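You operate a simulated robot arm through the tools that you are given. There is no shell and no other tool.

You are at the controls of a simulated robot arm. One attempt, no reset.

Task
Ease the ramp spring for shipping: pin the latch, then turn the spring knob back to mark 1.
Fine: yellow safety pin in first; free the lock lever and lock it again; the ramp stays latched up. Pinch, drop and damage nothing. Where these are worked on the way, their far stop is far enough and under half their travel is too little: lock lever.

The check looks at the end state, three seconds after you hand in, the way a careful person would. Anything else that was tipped, shoved, dropped, spilled or broken makes it a failure.

Robot
A 7-joint arm with a two-finger parallel gripper, fixed in place. Base frame: the origin is on the floor under the middle of its stand, x ahead of it, y to its left, z up. Lengths are in mm, angles in degrees, forces in N, time in s.
With the tool pointing down near the work surface it reaches from about 120 to 660 mm from the base axis. Its first joint turns from -66.0 to 66.0 degrees. Payload 2.4 kg.
The TCP is the grasp point between the finger pads, 30 mm short of the fingertips. In the tool frame z runs along the fingers and y along their closing line. Largest opening 94 mm; finger width 28, thickness 10; the body of the gripper, 50 by 96 mm, starts 55 mm behind the TCP.
Orientation is told as [roll, pitch, yaw] about the base's x, y, z axes, in that order, counted from this pose: with the fingers straight down and closing along the base's y, the tool's x points along the base's -x, its y along +y and its z along -z.

Tools
- The arm moves only by the tool jog_arm. Its argument "rows" is a list of rows, each an object (a shift or turn left out is 0, a gripper value left out holds the last) with "grip": the finger opening in mm, from 0 to 94; "offset": the shift along the base's x, y, z in units of 20 mm (1.0 is 20 mm), a list of three; "rotation": the turn, a rotation vector about the base's x, y, z in units of 6 degrees (1.0 is 6 degrees), a list of three. In form: [{"grip": grip, "offset": [tx, ty, tz], "rotation": [wx, wy, wz]}, ...]. A call has 1 to 20 rows; each row shifts and turns the commanded pose from where the row before left it. A call with a number of a shift or a turn outside -1 to 1 is refused whole. A row lasts 0.2 s, in which the tool goes at most 50 mm and 8.6 degrees; a call with a longer step from one row to the next is refused whole, and so is a gripper value outside its range. A pose out of reach is approached as far as the arm can. The call stops where the force on the tool passes 90 N (or 10 N more than at its start, if that is more) or the arm is blocked; 0.2 s more then pass. Each finger travels about 153 mm/s and halts on what it meets, pressing with about 31 N; the grip force reading is that of the motor and also rises with nothing between the fingers. The clock runs only during rows and for 0.2 s after the last one: add rows that do not move to give the fingers time. The reply holds the time, the measured pose of the TCP, the force on the tool along the base axes, the opening and the grip force, in the units named above and with some noise, with the torque about the TCP (base axes, N m) and any sound that the robot's microphone picked up.
- Cameras (640 x 400 px; columns grow to the right, rows downward): "scene" is fixed at [48, 473.7, 1456.8]; the picture's right is [-0.70, -0.72, 0.00], its down [-0.32, 0.31, -0.89] and it looks along [0.64, -0.62, -0.45] (base axes); focal length 352 px, centre (320, 200). "wrist" rides on the gripper at [76, 14, -102] in the tool frame; the picture's right is [-0.18, 0.98, 0.00], its down [-0.75, -0.14, -0.64] and it looks along [-0.63, -0.12, 0.77] (tool axes); focal length 243 px, centre (320, 200). There is no depth. A picture from a camera that has moved, and an enlarged one, comes with that camera's place and axes in the base frame and with its lens.
- capture(camera): a new picture of that camera. It takes no simulated time.
- enlarge(camera, box): a new picture of the part [left, top, right, bottom] of that camera's present view, enlarged. It takes no simulated time.
- sign_off(): hands the job in; it is judged then, once.

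Nothing tells you positions but the pictures and the camera data. Unless the task says otherwise, let go and move clear before handing in.

The tools are called after "Emit:" as a command line: name --argument value ..., lists and objects as JSON in quotes. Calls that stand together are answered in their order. jog_arm: Moves the arm, as the interface text tells. Its arguments: {"type":"object","properties":{"rows":{"type":"array","items":{"type":"object","properties":{"grip":{"type":"number"},"offset":{"type":"array","items":{"type":"number"}},"rotation":{"type":"array","items":{"type":"number"}}}}}},"required":["rows"]} The other tools are called the same way: capture (camera) takes a picture; enlarge (camera, box) takes an enlarged picture of a part of a camera's view; sign_off () hands the job in.

At the start:

```text
t: 0.0
position: [375.5, 76.2, 1230.8]
ee_rot: [0.0, 0.0, 0.1]
ft_force: [0.3, -0.2, -0.4]
moment: [-0.01, 0.0, -0.02]
width: 94.2
gripper_force: 0.1
```

scene: 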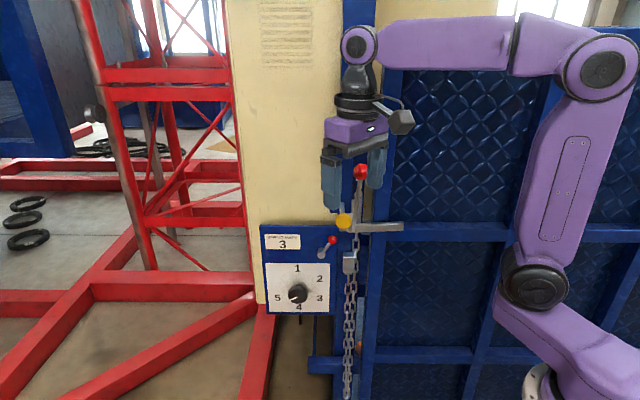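
wrist: 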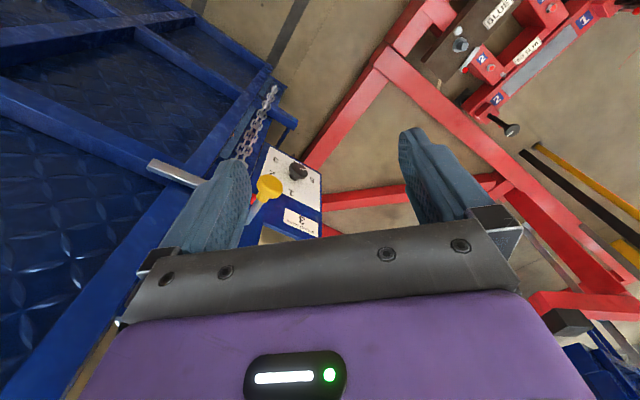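

I see a blue panel with a dial (marks 1-5), a small red-knobbed lever, a yellow pin and a red-knobbed latch near a chain. I'll look closer before moving anything.

Emit:
enlarge --camera "scene" --box '[240, 140, 420, 320]'

Emit:
enlarge --camera "wrist" --box '[140, 80, 340, 260]'

Emit:
enlarge --camera "scene" --box '[250, 220, 350, 320]'

```text
2.22 times, centred on (330, 230) of scene
camera zoom: at [48.0, 473.7, 1456.8], right [-0.7, -0.72, 0.0], down [-0.32, 0.31, -0.89], along [0.64, -0.62, -0.45], focal length 783 px, centre (298, 133)
```

zoom: 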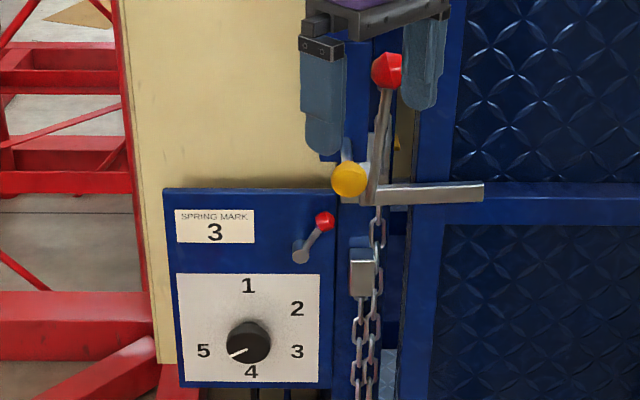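

```text
2.22 times, centred on (240, 170) of wrist
camera zoom: at [299.9, 89.3, 1333.7], right [0.18, 0.98, 0.0], down [0.75, -0.14, 0.64], along [0.63, -0.12, -0.77], focal length 539 px, centre (498, 267)
```

zoom: 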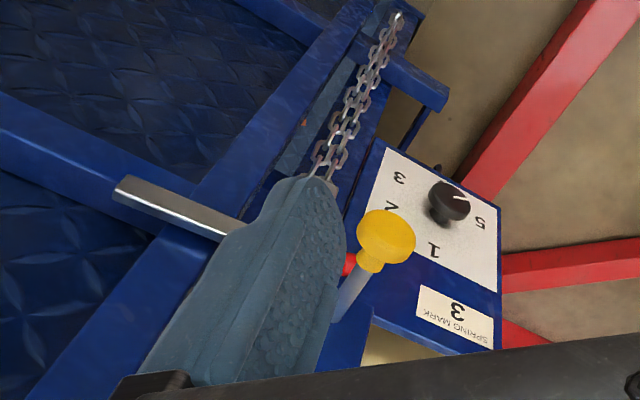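

```text
4.00 times, centred on (300, 270) of scene
camera zoom: at [48.0, 473.7, 1456.8], right [-0.7, -0.72, 0.0], down [-0.32, 0.31, -0.89], along [0.64, -0.62, -0.45], focal length 1409 px, centre (400, -80)
```

zoom: 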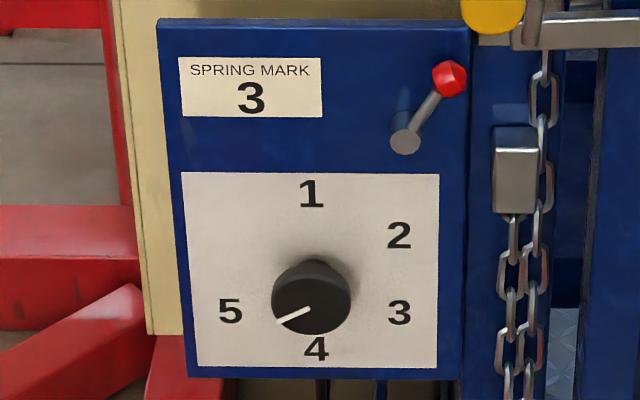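

The machine stands about 45° to the base: I put the spring knob roughly at (690, -55, 710) and the yellow pin's ball near (485, -18, 1068). I'll back off, turn the tool to face the machine and look with the wrist camera.

Emit:
jog_arm --rows '[{"offset": [-0.5, 0.5, 0], "rotation": [0, 0, -0.9375]}, {"offset": [-0.5, 0.5, 0], "rotation": [0, 0, -0.9375]}, {"offset": [-0.5, 0.5, 0], "rotation": [0, 0, -0.9375]}, {"offset": [-0.5, 0.5, 0], "rotation": [0, 0, -0.9375]}, {"offset": [-0.5, 0.5, 0], "rotation": [0, 0, -0.9375]}, {"offset": [-0.5, 0.5, 0], "rotation": [0, 0, -0.9375]}, {"rotation": [0, 0, -0.9375]}, {"rotation": [0, 0, -0.9375]}]'

Emit:
capture --camera "wrist"

Emit:
enlarge --camera "scene" --box '[300, 140, 420, 260]'

```text
t: 1.8
position: [314.5, 136.9, 1230.7]
ee_rot: [0.0, 0.1, -45.2]
ft_force: [0.1, -0.4, 0.3]
moment: [0.01, 0.0, 0.0]
width: 94.0
gripper_force: 0.1
```

```text
taken
camera wrist: at [272.5, 199.3, 1334.0], right [0.83, 0.56, 0.0], down [0.43, -0.63, 0.64], along [0.36, -0.53, -0.77], focal length 243 px, centre (320, 200)
```

wrist: 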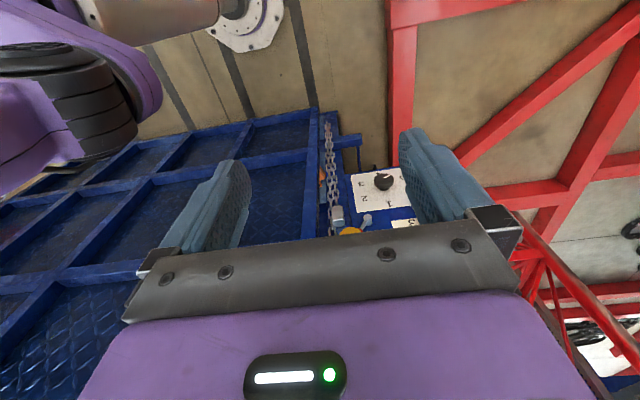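

```text
3.33 times, centred on (360, 200) of scene
camera zoom: at [48.0, 473.7, 1456.8], right [-0.7, -0.72, 0.0], down [-0.32, 0.31, -0.89], along [0.64, -0.62, -0.45], focal length 1174 px, centre (187, 200)
```

zoom: 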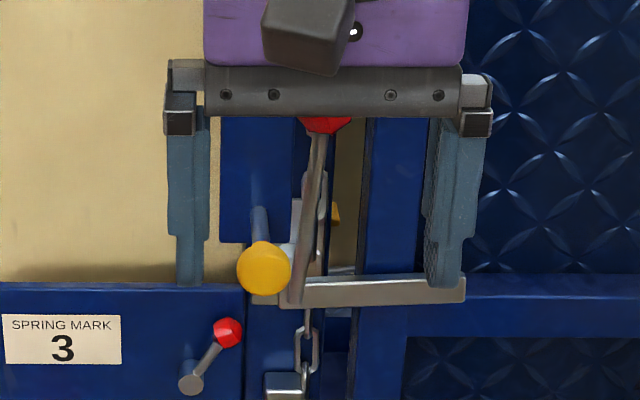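

The tool is now square to the machine. Next I tilt it up about 45° and step back and down so the wrist camera looks at the pin, latch and panel head-on.

Emit:
jog_arm --rows '[{"offset": [-0.2, 0.2, -0.5], "rotation": [-0.656, -0.675, 0]}, {"offset": [-0.2, 0.2, -0.5], "rotation": [-0.656, -0.675, 0]}, {"offset": [-0.2, 0.2, -0.5], "rotation": [-0.656, -0.675, 0]}, {"offset": [-0.2, 0.2, -0.5], "rotation": [-0.656, -0.675, 0]}, {"offset": [-0.2, 0.2, -0.5], "rotation": [-0.656, -0.675, 0]}, {"offset": [-0.2, 0.2, -0.5], "rotation": [-0.656, -0.675, 0]}, {"offset": [0, 0, -0.5], "rotation": [-0.656, -0.675, 0]}, {"offset": [0, 0, -0.5], "rotation": [-0.656, -0.675, 0]}]'

Emit:
capture --camera "wrist"

Emit:
capture --camera "scene"

```text
t: 3.6
position: [291.0, 161.0, 1150.6]
ee_rot: [0.9, -45.4, -45.4]
ft_force: [-0.2, 0.7, 0.4]
moment: [-0.01, -0.01, 0.02]
width: 93.9
gripper_force: 0.2
```

```text
taken
camera wrist: at [212.2, 258.7, 1168.5], right [0.78, 0.61, 0.14], down [-0.05, -0.16, 0.99], along [0.62, -0.78, -0.09], focal length 243 px, centre (320, 200)
```

wrist: 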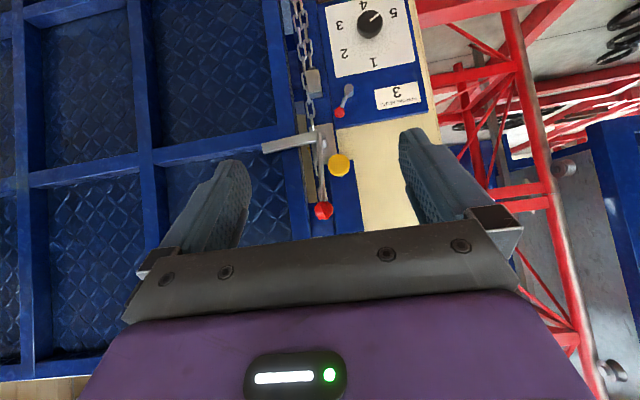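

```text
taken
```

scene: 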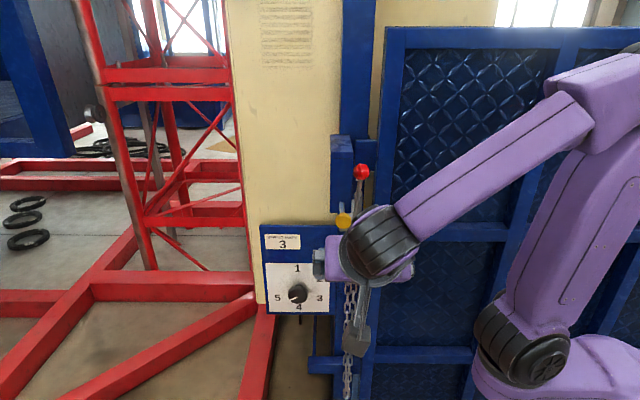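

Both cameras see the machine clearly now. I'll enlarge the pin, latch and panel in the wrist view to measure them.

Emit:
enlarge --camera "wrist" --box '[250, 110, 400, 240]'

Emit:
enlarge --camera "wrist" --box '[280, 0, 450, 130]'

Emit:
enlarge --camera "scene" --box '[310, 120, 420, 240]'

```text
3.08 times, centred on (325, 175) of wrist
camera zoom: at [212.2, 258.7, 1168.5], right [0.78, 0.61, 0.14], down [-0.05, -0.16, 0.99], along [0.62, -0.78, -0.09], focal length 746 px, centre (305, 277)
```

zoom: 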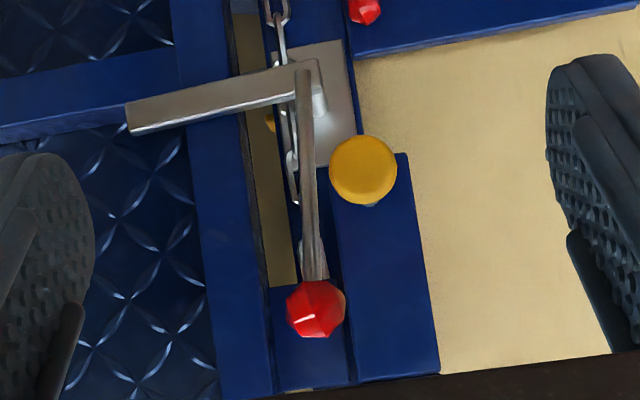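

```text
3.08 times, centred on (365, 65) of wrist
camera zoom: at [212.2, 258.7, 1168.5], right [0.78, 0.61, 0.14], down [-0.05, -0.16, 0.99], along [0.62, -0.78, -0.09], focal length 746 px, centre (182, 615)
```

zoom: 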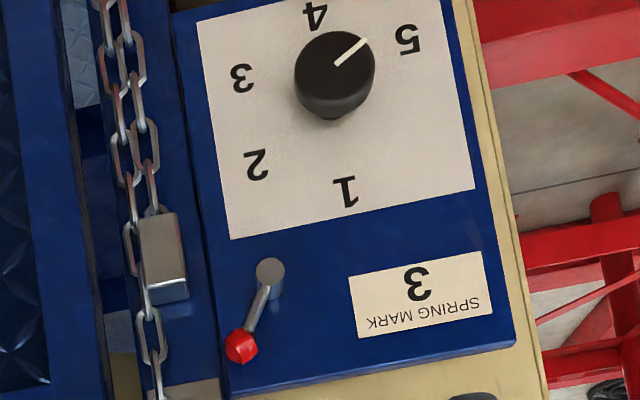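

```text
3.33 times, centred on (365, 180) of scene
camera zoom: at [48.0, 473.7, 1456.8], right [-0.7, -0.72, 0.0], down [-0.32, 0.31, -0.89], along [0.64, -0.62, -0.45], focal length 1174 px, centre (170, 267)
```

zoom: 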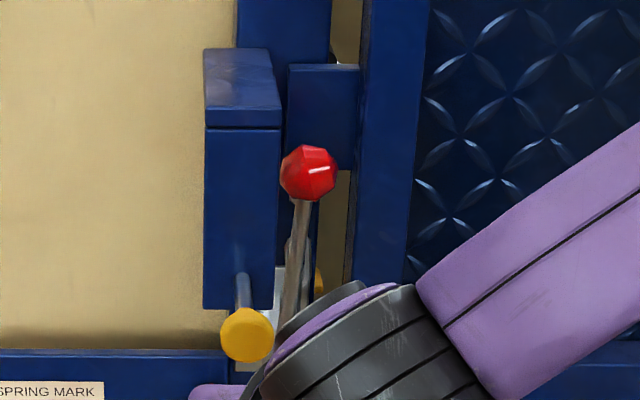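

By triangulation the machine faces n ≈ (-0.707, 0.707, 0). The pin's ball is near (477, -12, 1082) and sticks out about 80 mm from its blue block, the lock-lever ball is near (622, -133, 912), and the knob near (686, -51, 716). I'll level the tool, close the fingers and line up in front of the pin.

Emit:
jog_arm --rows '[{"grip": 0, "offset": [0.05, 0.05, -0.5], "rotation": [-0.707, -0.707, 0]}, {"offset": [0.05, 0.05, -0.5], "rotation": [-0.707, -0.707, 0]}, {"offset": [0.05, 0.05, -0.5], "rotation": [-0.707, -0.707, 0]}, {"offset": [0.05, 0.05, -0.5], "rotation": [-0.707, -0.707, 0]}, {"offset": [0.05, 0.05, -0.5], "rotation": [-0.707, -0.707, 0]}, {"offset": [0.05, 0.05, -0.5], "rotation": [-0.707, -0.707, 0]}, {"offset": [0.03, 0.03, -0.4], "rotation": [-0.707, -0.707, 0]}]'

Emit:
capture --camera "wrist"

Emit:
capture --camera "scene"

```text
t: 5.2
position: [301.6, 168.9, 1085.8]
ee_rot: [4.8, -85.9, -49.6]
ft_force: [-0.9, -0.6, 0.0]
moment: [-0.05, 0.02, -0.01]
width: 0.1
gripper_force: 31.1
out of reach, approached as far as the arm can: row 7
```

```text
taken
camera wrist: at [235.5, 253.0, 1017.3], right [0.7, 0.69, 0.19], down [-0.52, 0.31, 0.8], along [0.49, -0.66, 0.57], focal length 243 px, centre (320, 200)
```

wrist: 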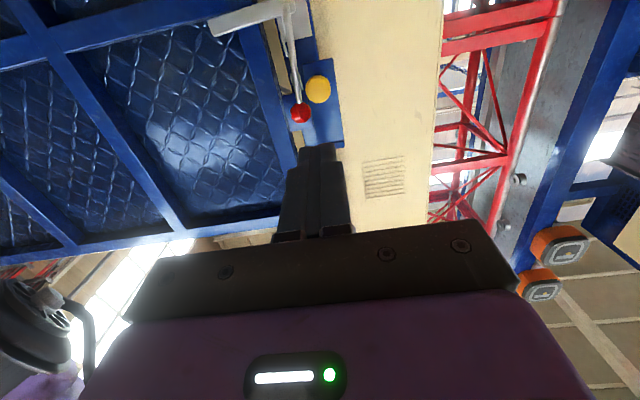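

```text
taken
```

scene: 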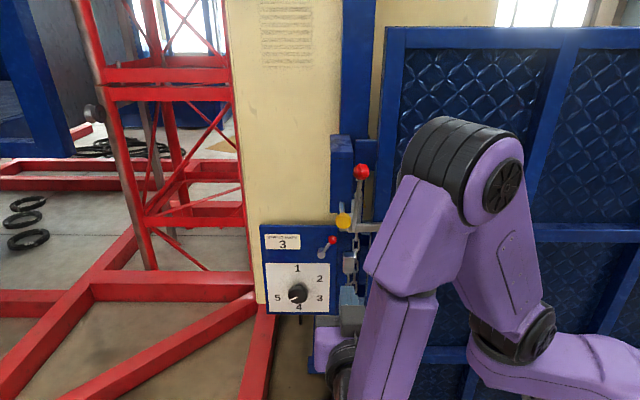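

The alignment prediction matches: the pin's ball appears where I calculated, within a few pixels. I'll zoom to refine its height and check that nothing blocks the push.

Emit:
enlarge --camera "wrist" --box '[250, 30, 390, 170]'

Emit:
enlarge --camera "scene" --box '[310, 130, 400, 240]'

```text
2.86 times, centred on (320, 100) of wrist
camera zoom: at [235.5, 253.0, 1017.3], right [0.7, 0.69, 0.19], down [-0.52, 0.31, 0.8], along [0.49, -0.66, 0.57], focal length 693 px, centre (320, 486)
```

zoom: 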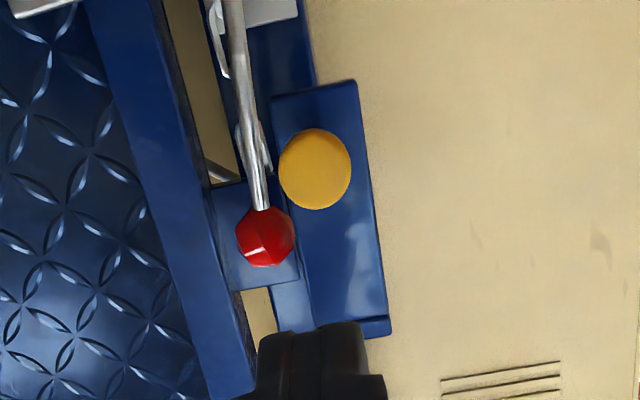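

```text
3.64 times, centred on (355, 185) of scene
camera zoom: at [48.1, 473.6, 1456.8], right [-0.7, -0.72, 0.0], down [-0.32, 0.31, -0.89], along [0.64, -0.62, -0.45], focal length 1281 px, centre (193, 254)
```

zoom: 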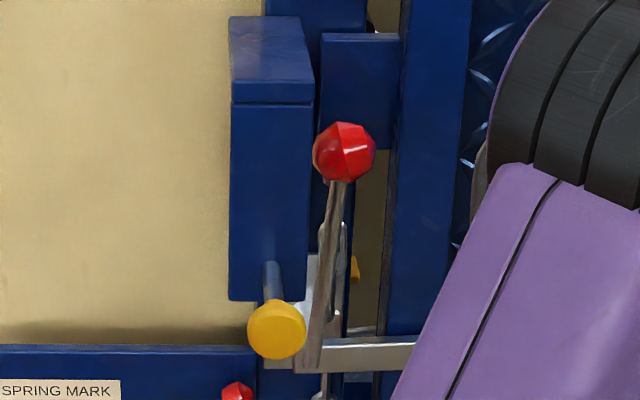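

The pin's face is about (474, -10, 1084) with a clear approach. I'll advance 180 mm along the pin axis, stop short of it, and check.

Emit:
jog_arm --rows '[{"offset": [0.707, -0.707, 0]}, {"offset": [0.707, -0.707, 0]}, {"offset": [0.707, -0.707, 0]}, {"offset": [0.707, -0.707, 0]}, {"offset": [0.627, -0.787, 0]}, {"offset": [0.627, -0.787, 0], "rotation": [-0.23, -0.23, 0]}, {"offset": [0.707, -0.707, 0], "rotation": [-0.23, -0.23, 0]}, {"offset": [0.707, -0.707, 0]}, {"offset": [0.707, -0.707, 0]}, {}]'

Emit:
capture --camera "wrist"

Emit:
enlarge --camera "scene" --box '[310, 130, 400, 240]'

```text
t: 7.4
position: [423.6, 37.2, 1084.6]
ee_rot: [170.5, -88.9, 145.2]
ft_force: [0.0, -0.2, 0.4]
moment: [-0.03, 0.01, -0.01]
width: 0.0
gripper_force: 30.7
```

```text
taken
camera wrist: at [362.3, 116.7, 1006.3], right [0.69, 0.7, 0.19], down [-0.57, 0.36, 0.74], along [0.45, -0.61, 0.65], focal length 243 px, centre (320, 200)
```

wrist: 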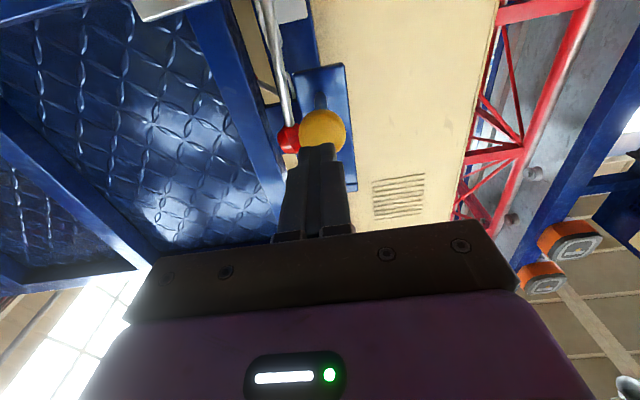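

```text
3.64 times, centred on (355, 185) of scene
camera zoom: at [48.0, 473.7, 1456.8], right [-0.7, -0.72, 0.0], down [-0.32, 0.31, -0.89], along [0.64, -0.62, -0.45], focal length 1281 px, centre (193, 254)
```

zoom: 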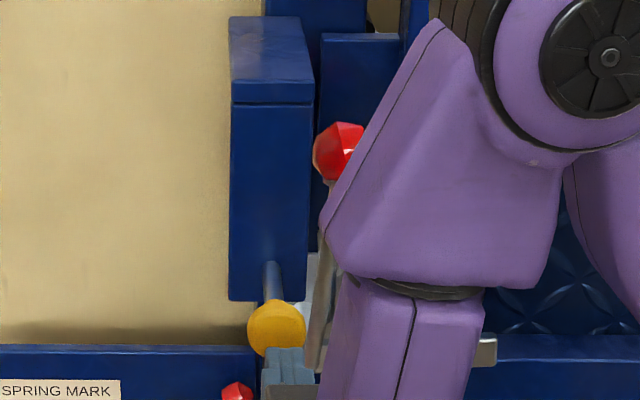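

The closed fingertips sit about 35 mm in front of the pin, some 2 mm off-centre. I'll correct that and push gently along the pin axis.

Emit:
jog_arm --rows '[{"offset": [0.45, -0.27, 0]}, {"offset": [0.354, -0.354, 0]}, {"offset": [0.354, -0.354, 0]}, {"offset": [0.354, -0.354, 0]}, {"offset": [0.25, -0.25, 0]}, {"offset": [0.25, -0.25, 0]}]'

Emit:
enlarge --camera "scene" --box '[310, 130, 400, 240]'

Emit:
capture --camera "wrist"

```text
t: 8.8
position: [463.8, -0.2, 1085.7]
ee_rot: [169.2, -88.9, 146.4]
ft_force: [-0.3, 0.5, -0.2]
moment: [-0.02, -0.01, 0.02]
width: 0.1
gripper_force: 30.6
```

```text
3.64 times, centred on (355, 185) of scene
camera zoom: at [48.0, 473.7, 1456.8], right [-0.7, -0.72, 0.0], down [-0.32, 0.31, -0.89], along [0.64, -0.62, -0.45], focal length 1281 px, centre (193, 254)
```

zoom: 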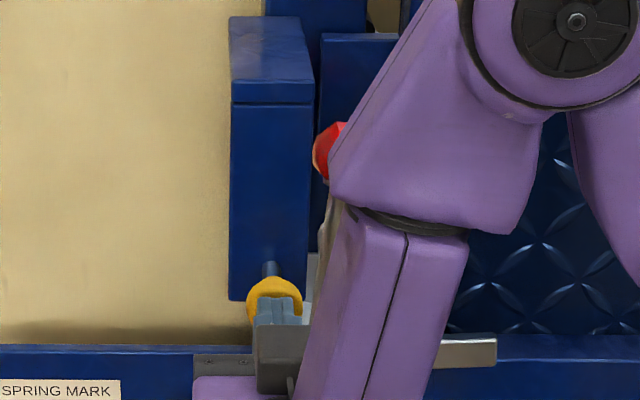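

```text
taken
camera wrist: at [403.4, 79.8, 1007.2], right [0.69, 0.7, 0.19], down [-0.57, 0.36, 0.74], along [0.45, -0.61, 0.65], focal length 243 px, centre (320, 200)
```

wrist: 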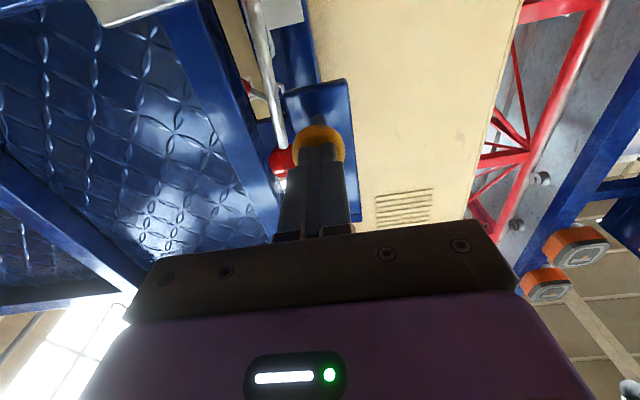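

The pin is sliding in smoothly and lies centred under the fingertips. I'll keep pushing in small steps until it seats.

Emit:
jog_arm --rows '[{"offset": [0.25, -0.25, 0]}, {"offset": [0.25, -0.25, 0]}, {"offset": [0.25, -0.25, 0]}, {"offset": [0.25, -0.25, 0]}, {"offset": [0.25, -0.25, 0]}, {"offset": [0.25, -0.25, 0]}]'

Emit:
enlarge --camera "scene" --box '[310, 130, 400, 240]'

```text
t: 9.9
position: [480.9, -15.0, 1085.0]
ee_rot: [-168.9, -88.8, 125.2]
ft_force: [-27.2, 13.8, 4.2]
moment: [-0.09, -0.13, -0.36]
width: 0.3
gripper_force: 31.6
stopped in row 5: the force on the tool passed its limit at 105 N (the readings are from after the stop); the commanded pose is now the measured one
```

```text
3.64 times, centred on (355, 185) of scene
camera zoom: at [47.0, 474.1, 1456.7], right [-0.7, -0.72, 0.0], down [-0.32, 0.31, -0.89], along [0.64, -0.62, -0.45], focal length 1281 px, centre (193, 254)
```

zoom: 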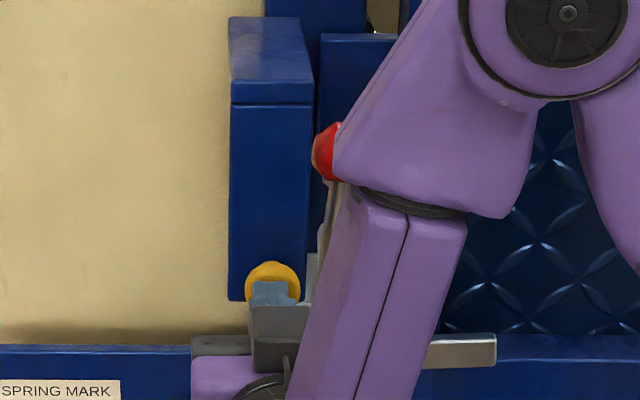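

The pin came up against a firm stop after about 38 mm. I'll back straight off and check that it is seated and stays in.

Emit:
jog_arm --rows '[{"offset": [-0.35, 0.35, 0]}, {"offset": [-0.707, 0.707, 0]}, {"offset": [-0.707, 0.707, 0]}, {"offset": [-0.707, 0.707, 0]}, {"offset": [-0.707, 0.707, 0]}, {"offset": [-0.707, 0.707, 0]}, {"offset": [-0.707, 0.707, 0]}]'

Emit:
enlarge --camera "scene" --box '[310, 130, 400, 240]'

Emit:
enlarge --camera "wrist" --box '[240, 40, 400, 180]'

```text
t: 11.5
position: [390.8, 74.0, 1085.0]
ee_rot: [-171.5, -89.0, 127.5]
ft_force: [-0.2, -0.4, -1.2]
moment: [0.01, -0.03, 0.0]
width: 0.0
gripper_force: 30.8
```

```text
3.64 times, centred on (355, 185) of scene
camera zoom: at [48.0, 473.7, 1456.8], right [-0.7, -0.72, 0.0], down [-0.32, 0.31, -0.89], along [0.64, -0.62, -0.45], focal length 1281 px, centre (193, 254)
```

zoom: 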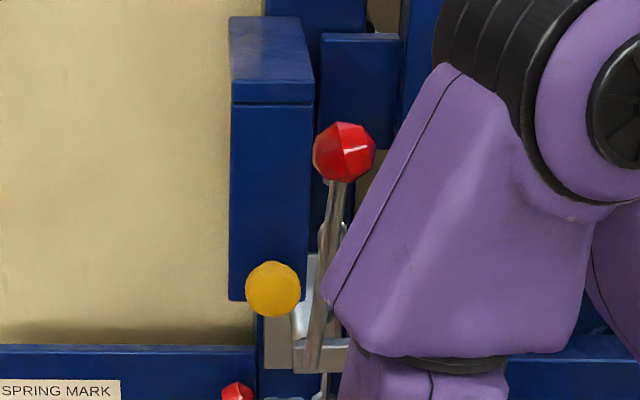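

```text
2.86 times, centred on (320, 110) of wrist
camera zoom: at [328.4, 153.1, 1006.0], right [0.68, 0.71, 0.18], down [-0.57, 0.36, 0.74], along [0.46, -0.61, 0.64], focal length 693 px, centre (320, 457)
```

zoom: 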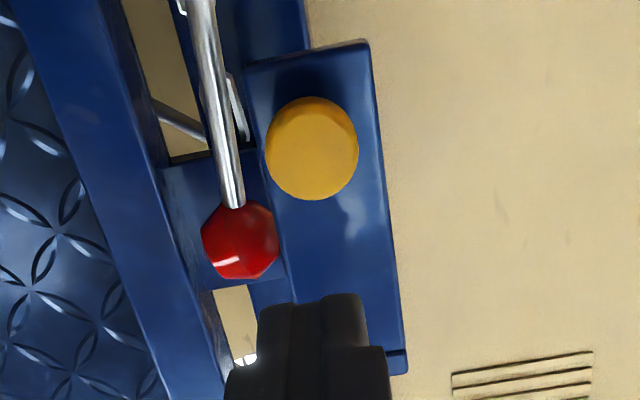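

The yellow pin is fully in, no shaft showing, and the latch hasn't moved. Next is the lock lever: I'll stay back from the machine, lower to lever height (z ≈ 912), open the fingers part way and look.

Emit:
jog_arm --rows '[{"offset": [0.068, 0.068, -0.95]}, {"offset": [0.068, 0.068, -0.95]}, {"offset": [0.068, 0.068, -0.95]}, {"offset": [0.068, 0.068, -0.95]}, {"offset": [0.068, 0.068, -0.95]}, {"offset": [0.068, 0.068, -0.95]}, {"offset": [0.068, 0.068, -0.95]}, {"offset": [0.068, 0.068, -0.95]}, {"offset": [0.068, 0.068, -0.95], "grip": 46}, {}]'

Emit:
capture --camera "wrist"

Emit:
capture --camera "scene"

Emit:
enlarge --camera "scene" --box '[310, 130, 400, 240]'

```text
t: 13.7
position: [403.7, 89.2, 912.2]
ee_rot: [-173.3, -89.0, 129.2]
ft_force: [-0.4, 0.1, -0.4]
moment: [0.0, 0.02, 0.0]
width: 45.9
gripper_force: 0.1
```

```text
taken
camera wrist: at [341.5, 168.5, 833.9], right [0.68, 0.71, 0.18], down [-0.57, 0.36, 0.74], along [0.46, -0.61, 0.64], focal length 243 px, centre (320, 200)
```

wrist: 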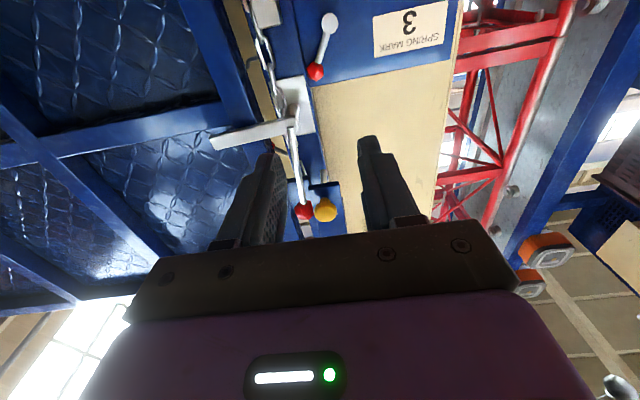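

```text
taken
```

scene: 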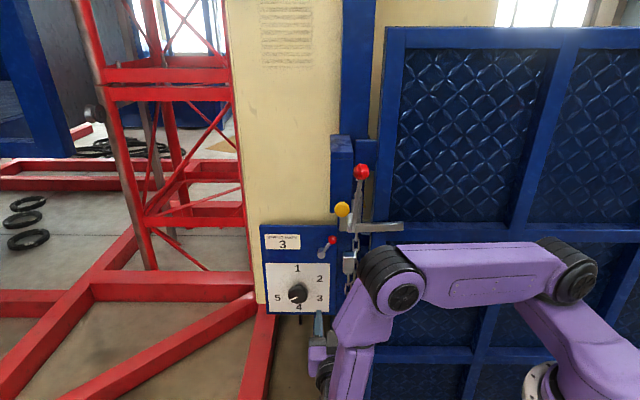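

```text
3.64 times, centred on (355, 185) of scene
camera zoom: at [48.0, 473.7, 1456.8], right [-0.7, -0.72, 0.0], down [-0.32, 0.31, -0.89], along [0.64, -0.62, -0.45], focal length 1281 px, centre (193, 254)
```

zoom: 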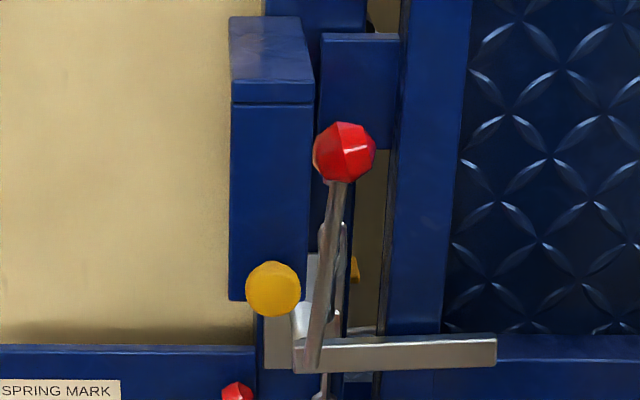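

The pin holds and the lever's red ball shows dead ahead. I'll zoom in to fix its position.

Emit:
enlarge --camera "wrist" --box '[230, 0, 400, 110]'

Emit:
enlarge --camera "scene" --box '[290, 220, 370, 300]'

```text
3.64 times, centred on (315, 55) of wrist
camera zoom: at [341.5, 168.5, 833.9], right [0.68, 0.71, 0.18], down [-0.57, 0.36, 0.74], along [0.46, -0.61, 0.64], focal length 882 px, centre (338, 727)
```

zoom: 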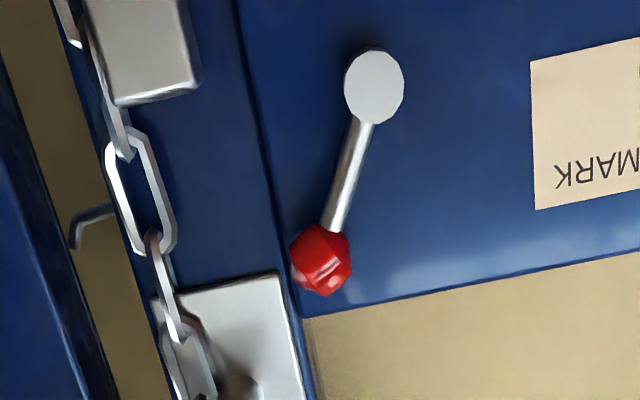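

```text
5.00 times, centred on (330, 260) of scene
camera zoom: at [48.0, 473.7, 1456.8], right [-0.7, -0.72, 0.0], down [-0.32, 0.31, -0.89], along [0.64, -0.62, -0.45], focal length 1761 px, centre (270, -100)
```

zoom: 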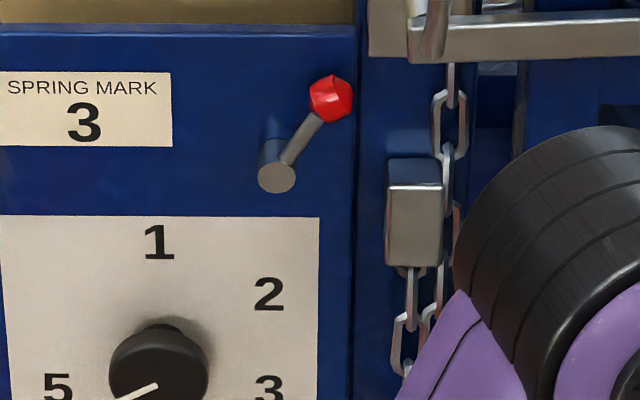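

The lever ball is at about (611, -122, 922) and its pivot about 61 mm below and left, with the ball roughly 35 mm off the panel. I'll open to straddle the ball and approach, stopping just short of it.

Emit:
jog_arm --rows '[{"offset": [0.66, -0.75, 0.24]}, {"offset": [0.66, -0.75, 0.24]}, {"offset": [0.707, -0.707, 0]}, {"offset": [0.707, -0.707, 0]}, {"offset": [0.707, -0.707, 0]}, {"offset": [0.707, -0.707, 0]}, {"offset": [0.707, -0.707, 0]}, {"offset": [0.707, -0.707, 0]}, {"offset": [0.707, -0.707, 0]}, {"offset": [0.707, -0.707, 0]}, {"offset": [0.707, -0.707, 0]}, {"offset": [0.5, -0.5, 0]}, {}]'

Emit:
capture --camera "wrist"

Emit:
enlarge --camera "scene" --box '[290, 200, 390, 300]'

```text
t: 16.5
position: [567.0, -81.4, 922.8]
ee_rot: [-171.2, -89.0, 127.1]
ft_force: [0.5, -0.4, 0.6]
moment: [-0.05, 0.01, 0.0]
width: 45.7
gripper_force: 0.1
```

```text
taken
camera wrist: at [505.1, -1.3, 845.1], right [0.68, 0.71, 0.18], down [-0.57, 0.36, 0.74], along [0.46, -0.61, 0.64], focal length 243 px, centre (320, 200)
```

wrist: 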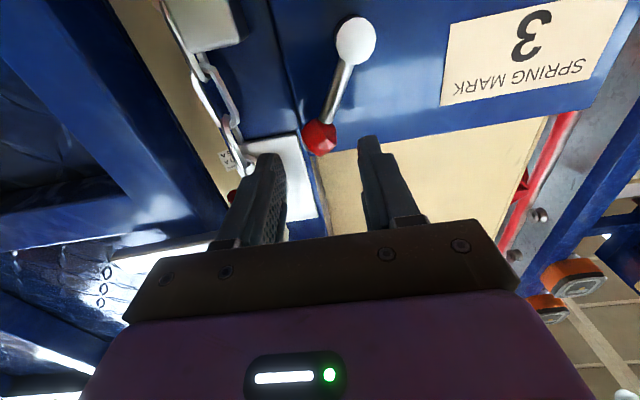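

```text
4.00 times, centred on (340, 250) of scene
camera zoom: at [48.0, 473.7, 1456.8], right [-0.7, -0.72, 0.0], down [-0.32, 0.31, -0.89], along [0.64, -0.62, -0.45], focal length 1409 px, centre (240, 0)
```

zoom: 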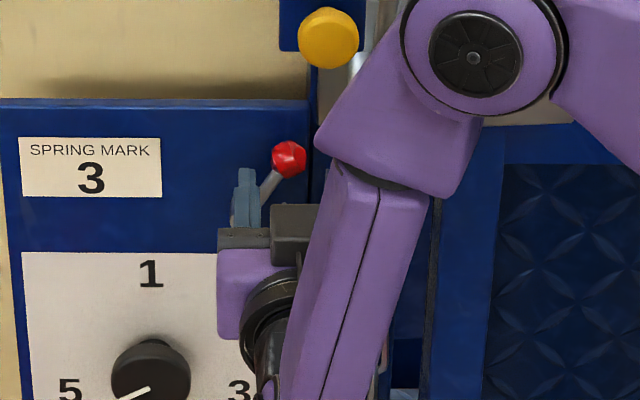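

The ball is centred between the open fingers. I'll advance 46 mm so the fingers straddle it without touching the panel, then narrow the opening a bit.

Emit:
jog_arm --rows '[{"offset": [0.5, -0.5, 0]}, {"offset": [0.5, -0.5, 0]}, {"offset": [0.4, -0.4, 0]}, {"offset": [0.22, -0.22, 0]}, {}]'

Emit:
capture --camera "wrist"

Emit:
enlarge --camera "scene" --box '[290, 200, 390, 300]'

```text
t: 17.7
position: [599.5, -111.2, 922.5]
ee_rot: [-171.8, -89.0, 127.6]
ft_force: [0.1, -0.3, 0.7]
moment: [-0.02, -0.04, 0.03]
width: 46.1
gripper_force: 0.2
```

```text
taken
camera wrist: at [536.9, -32.2, 844.5], right [0.68, 0.71, 0.18], down [-0.57, 0.36, 0.74], along [0.46, -0.61, 0.64], focal length 243 px, centre (320, 200)
```

wrist: 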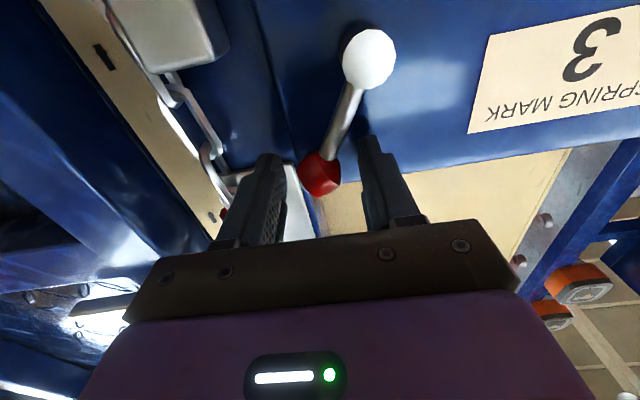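

```text
4.00 times, centred on (340, 250) of scene
camera zoom: at [48.0, 473.7, 1456.8], right [-0.7, -0.72, 0.0], down [-0.32, 0.31, -0.89], along [0.64, -0.62, -0.45], focal length 1409 px, centre (240, 0)
```

zoom: 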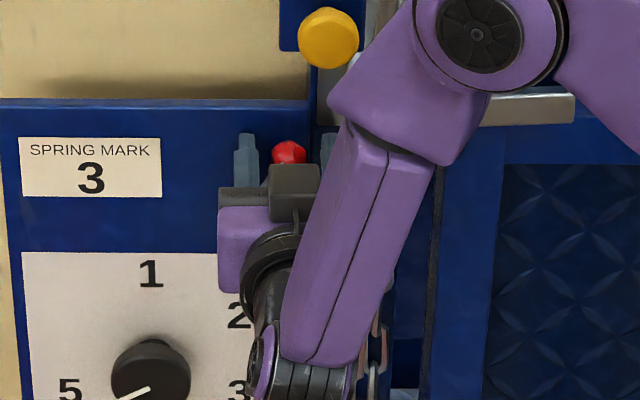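

The fingers are around the ball. I'll narrow them, then nudge the ball left along its arc in small steps and see whether the lever turns that way.

Emit:
jog_arm --rows '[{"grip": 32}, {}, {"offset": [0.15, 0.15, 0.05]}, {"offset": [0.15, 0.15, 0.05]}, {"offset": [0.15, 0.15, 0.08]}, {"offset": [0.15, 0.15, 0.06]}, {}]'

Emit:
capture --camera "wrist"

Emit:
capture --camera "scene"

```text
t: 19.3
position: [611.0, -98.7, 928.0]
ee_rot: [-172.4, -89.0, 128.3]
ft_force: [-1.3, -0.7, 0.7]
moment: [-0.03, 0.03, -0.03]
width: 32.4
gripper_force: 0.3
```

```text
taken
camera wrist: at [548.3, -19.4, 849.6], right [0.68, 0.71, 0.18], down [-0.57, 0.36, 0.74], along [0.46, -0.61, 0.64], focal length 243 px, centre (320, 200)
```

wrist: 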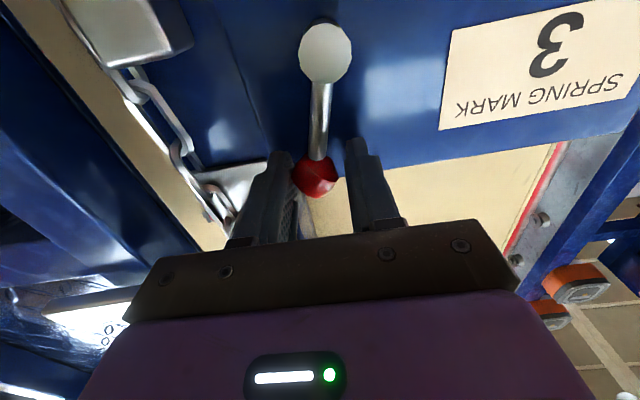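

```text
taken
```

scene: 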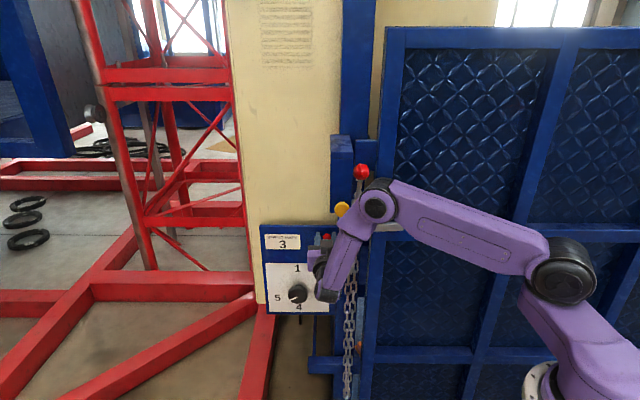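

The lever swings left freely with hardly any force. I'll keep following its arc.

Emit:
jog_arm --rows '[{"offset": [0.212, 0.212, 0.05]}, {"offset": [0.212, 0.212, 0.04]}, {"offset": [0.212, 0.212, 0]}, {"offset": [0.212, 0.212, 0]}, {"offset": [0.212, 0.212, -0.05]}, {"offset": [0.212, 0.212, -0.08]}, {"offset": [0.212, 0.212, -0.1]}, {}]'

Emit:
capture --camera "wrist"

```text
t: 21.1
position: [639.2, -68.3, 923.7]
ee_rot: [-171.1, -89.0, 126.9]
ft_force: [0.0, 0.3, 0.1]
moment: [-0.01, -0.04, 0.0]
width: 31.9
gripper_force: 0.1
```

```text
taken
camera wrist: at [577.2, 10.7, 846.7], right [0.68, 0.71, 0.18], down [-0.57, 0.36, 0.74], along [0.46, -0.61, 0.64], focal length 243 px, centre (320, 200)
```

wrist: 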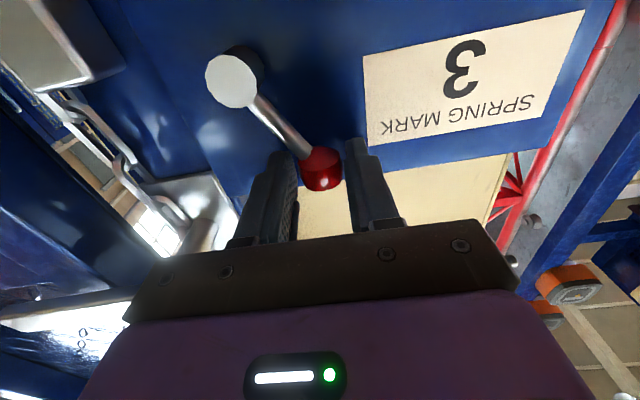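

Still moving freely, now about 23° past vertical. I'll keep going along the arc toward the far stop, watching the force.

Emit:
jog_arm --rows '[{"offset": [0.2, 0.2, -0.08]}, {"offset": [0.2, 0.2, -0.14]}, {"offset": [0.18, 0.18, -0.16]}, {"offset": [0.14, 0.14, -0.16]}, {}]'

Emit:
capture --camera "wrist"

Emit:
enlarge --camera "scene" --box '[260, 215, 360, 315]'

```text
t: 22.1
position: [647.2, -62.6, 922.5]
ee_rot: [-172.7, -87.5, 126.6]
ft_force: [-34.5, 4.8, 15.0]
moment: [-0.25, 0.14, 0.12]
width: 42.3
gripper_force: 9.7
stopped in row 4: the force on the tool passed its limit at 99 N (the readings are from after the stop); the commanded pose is now the measured one
```

```text
taken
camera wrist: at [589.5, 16.4, 840.9], right [0.7, 0.69, 0.18], down [-0.57, 0.39, 0.73], along [0.43, -0.61, 0.66], focal length 243 px, centre (320, 200)
```

wrist: 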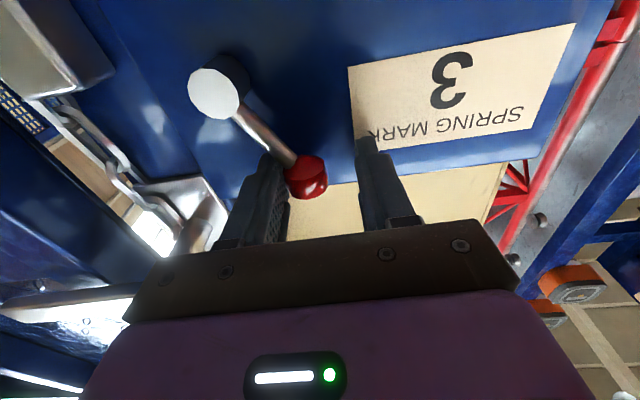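

```text
4.00 times, centred on (310, 265) of scene
camera zoom: at [46.7, 473.9, 1456.8], right [-0.7, -0.72, 0.0], down [-0.32, 0.31, -0.89], along [0.64, -0.62, -0.45], focal length 1409 px, centre (360, -60)
```

zoom: 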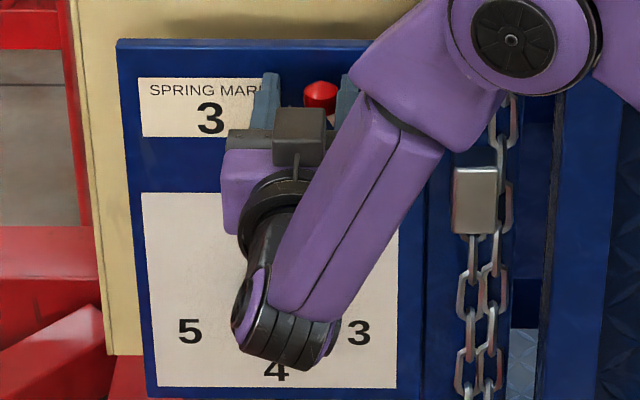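

The lever reached its far stop at about 30° left, roughly 60° from where it started, so it should be free. I'll ease off, open the fingers and back straight out.

Emit:
jog_arm --rows '[{"offset": [-0.15, -0.15, 0], "grip": 46}, {"offset": [-0.08, -0.08, 0]}, {}, {"offset": [-0.5, 0.5, 0]}, {"offset": [-0.707, 0.707, 0]}, {"offset": [-0.707, 0.707, 0]}, {"offset": [-0.707, 0.707, 0]}, {"offset": [-0.707, 0.707, 0]}, {"offset": [-0.707, 0.707, 0]}, {"offset": [-0.707, 0.707, 0]}, {"offset": [-0.707, 0.707, 0]}, {"offset": [-0.707, 0.707, 0]}, {}]'

Emit:
capture --camera "wrist"

Emit:
enlarge --camera "scene" --box '[250, 200, 370, 320]'

```text
t: 24.9
position: [520.7, 55.1, 919.4]
ee_rot: [-173.4, -87.8, 127.4]
ft_force: [0.1, -0.5, -0.1]
moment: [0.0, -0.01, 0.0]
width: 46.0
gripper_force: 0.1
```

```text
taken
camera wrist: at [462.5, 134.5, 839.3], right [0.7, 0.69, 0.18], down [-0.57, 0.38, 0.73], along [0.43, -0.61, 0.66], focal length 243 px, centre (320, 200)
```

wrist: 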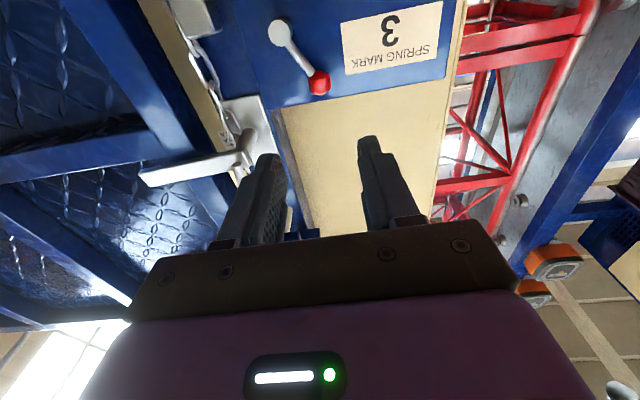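

```text
3.33 times, centred on (310, 260) of scene
camera zoom: at [48.0, 473.7, 1456.8], right [-0.7, -0.72, 0.0], down [-0.32, 0.31, -0.89], along [0.64, -0.62, -0.45], focal length 1174 px, centre (353, 0)
```

zoom: 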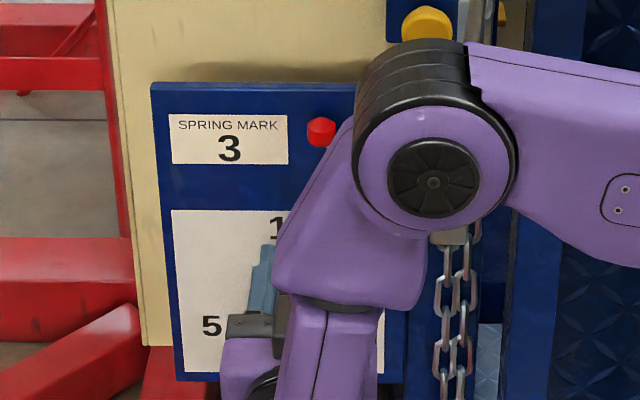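

The lever stays at its far stop. Next is the spring knob: I'll stay back, move down and left in front of it, open wide and look.

Emit:
jog_arm --rows '[{"offset": [0.135, 0.135, -0.914], "grip": 94}, {"offset": [0.135, 0.135, -0.914]}, {"offset": [0.135, 0.135, -0.914]}, {"offset": [0.135, 0.135, -0.914]}, {"offset": [0.135, 0.135, -0.914]}, {"offset": [0.135, 0.135, -0.914]}, {"offset": [0.135, 0.135, -0.914]}, {"offset": [0.135, 0.135, -0.914]}, {"offset": [0.135, 0.135, -0.914]}, {"offset": [0.135, 0.135, -0.914]}, {"offset": [0.135, 0.135, -0.914]}, {}]'

Emit:
capture --camera "wrist"

Emit:
capture --camera "scene"

```text
t: 27.5
position: [555.6, 84.7, 720.0]
ee_rot: [-173.1, -87.8, 127.3]
ft_force: [0.9, 0.4, 0.2]
moment: [-0.05, -0.01, 0.04]
width: 94.3
gripper_force: 0.0
```

```text
taken
camera wrist: at [495.7, 165.2, 639.2], right [0.7, 0.69, 0.18], down [-0.57, 0.38, 0.73], along [0.44, -0.61, 0.66], focal length 243 px, centre (320, 200)
```

wrist: 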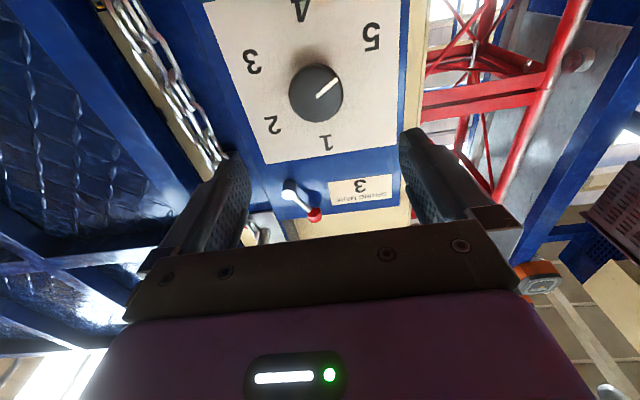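

```text
taken
```

scene: 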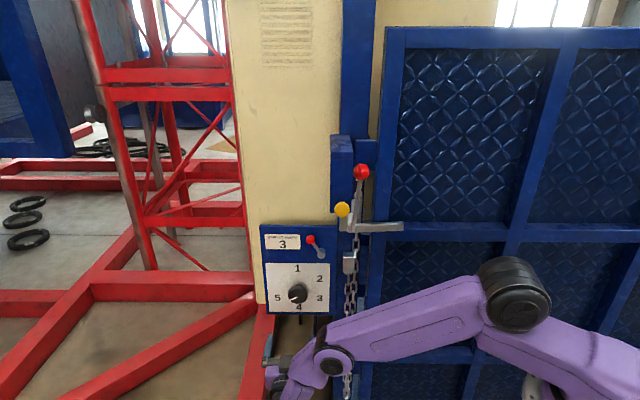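

Emit:
enlarge --camera "wrist" --box '[220, 0, 420, 230]'

Emit:
enlarge --camera "scene" --box '[255, 220, 345, 320]'

```text
1.74 times, centred on (320, 115) of wrist
camera zoom: at [495.7, 165.2, 639.2], right [0.7, 0.69, 0.18], down [-0.57, 0.38, 0.73], along [0.44, -0.61, 0.66], focal length 422 px, centre (320, 348)
```

zoom: 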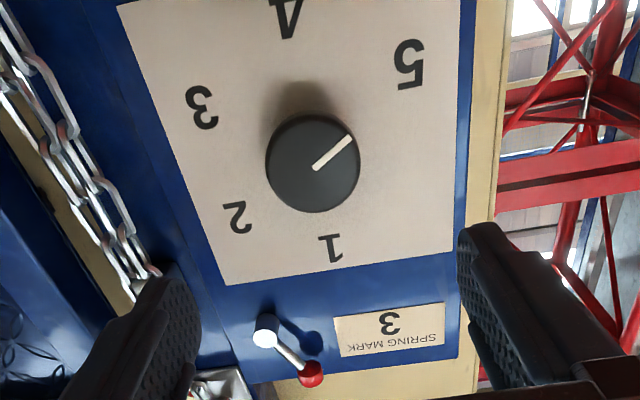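

```text
4.00 times, centred on (300, 270) of scene
camera zoom: at [48.0, 473.7, 1456.8], right [-0.7, -0.72, 0.0], down [-0.32, 0.31, -0.89], along [0.64, -0.62, -0.45], focal length 1409 px, centre (400, -80)
```

zoom: 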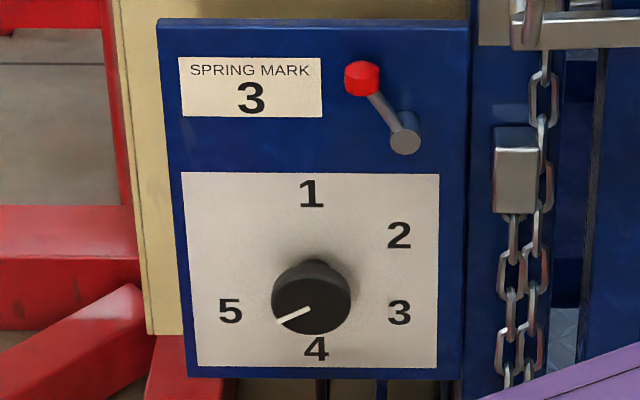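

The pointer shows 5 on the dial while the display reads 3, so I'll watch both as it turns. The knob axis is at u = -447, z = 729, its face about 34 mm off the panel. I'll square the tool to it and pre-roll clockwise 60°, to leave room for a long counter-clockwise turn.

Emit:
jog_arm --rows '[{"offset": [-0.1, -0.1, 0.22], "rotation": [0.26, 0.26, 0.13]}, {"offset": [-0.1, -0.1, 0.22]}, {"rotation": [0.7, -0.7, 0]}, {"rotation": [0.7, -0.7, 0]}, {"rotation": [0.7, -0.7, 0]}, {"rotation": [0.7, -0.7, 0]}, {"rotation": [0.7, -0.7, 0]}, {"rotation": [0.7, -0.7, 0]}, {"rotation": [0.7, -0.7, 0]}, {"rotation": [0.7, -0.7, 0]}, {"rotation": [0.7, -0.7, 0]}, {"rotation": [0.7, -0.7, 0]}, {}]'

Emit:
capture --camera "wrist"

Emit:
capture --camera "scene"

```text
t: 30.3
position: [548.1, 85.2, 847.2]
ee_rot: [89.8, -37.8, -135.0]
ft_force: [0.0, 0.0, -0.6]
moment: [0.02, -0.01, 0.02]
width: 94.0
gripper_force: 0.0
out of reach, approached as far as the arm can: row 6, 7, 8, 9, 10, 11, 12
```

```text
taken
camera wrist: at [524.2, 205.9, 811.5], right [0.32, 0.32, 0.89], down [-0.94, -0.03, 0.35], along [0.14, -0.95, 0.29], focal length 243 px, centre (320, 200)
```

wrist: 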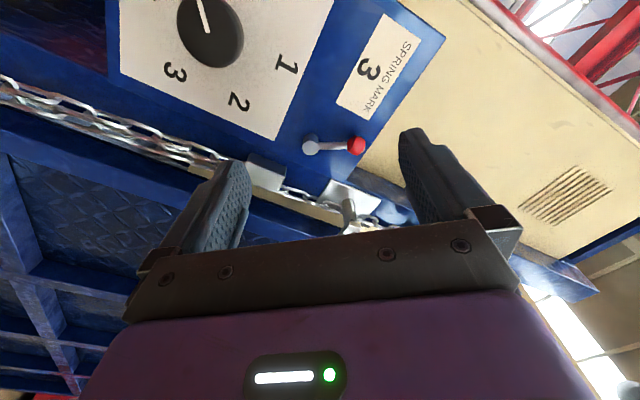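

```text
taken
```

scene: 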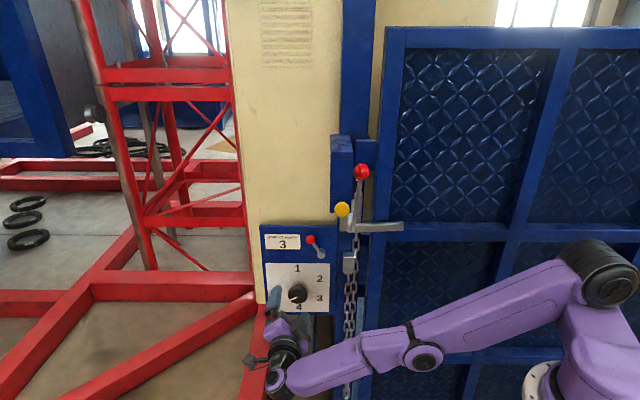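

The clockwise pre-roll ran into a joint limit, and the arm drifted upward but still in free space. I'll roll back and check that the pose recovers, then explore the counter-clockwise side.

Emit:
jog_arm --rows '[{"rotation": [-0.7, 0.7, 0]}, {"rotation": [-0.7, 0.7, 0]}, {"rotation": [-0.7, 0.7, 0]}, {"rotation": [-0.7, 0.7, 0]}, {"rotation": [-0.7, 0.7, 0]}, {"rotation": [-0.7, 0.7, 0]}, {"rotation": [-0.7, 0.7, 0]}, {"rotation": [-0.7, 0.7, 0]}, {"rotation": [-0.7, 0.7, 0]}, {"rotation": [-0.7, 0.7, 0]}, {}, {}]'

Emit:
capture --camera "wrist"

```text
t: 32.9
position: [549.6, 84.4, 848.7]
ee_rot: [-89.7, -82.7, 44.6]
ft_force: [0.2, 0.0, -0.9]
moment: [0.01, 0.0, 0.0]
width: 93.9
gripper_force: 0.1
```

```text
taken
camera wrist: at [479.4, 159.9, 770.5], right [0.71, 0.71, 0.06], down [-0.48, 0.42, 0.77], along [0.52, -0.57, 0.64], focal length 243 px, centre (320, 200)
```

wrist: 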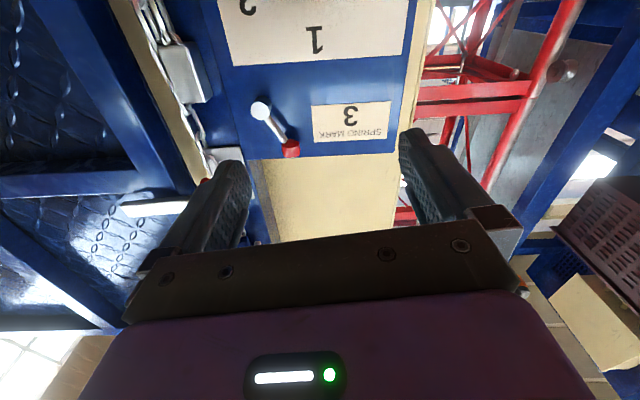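

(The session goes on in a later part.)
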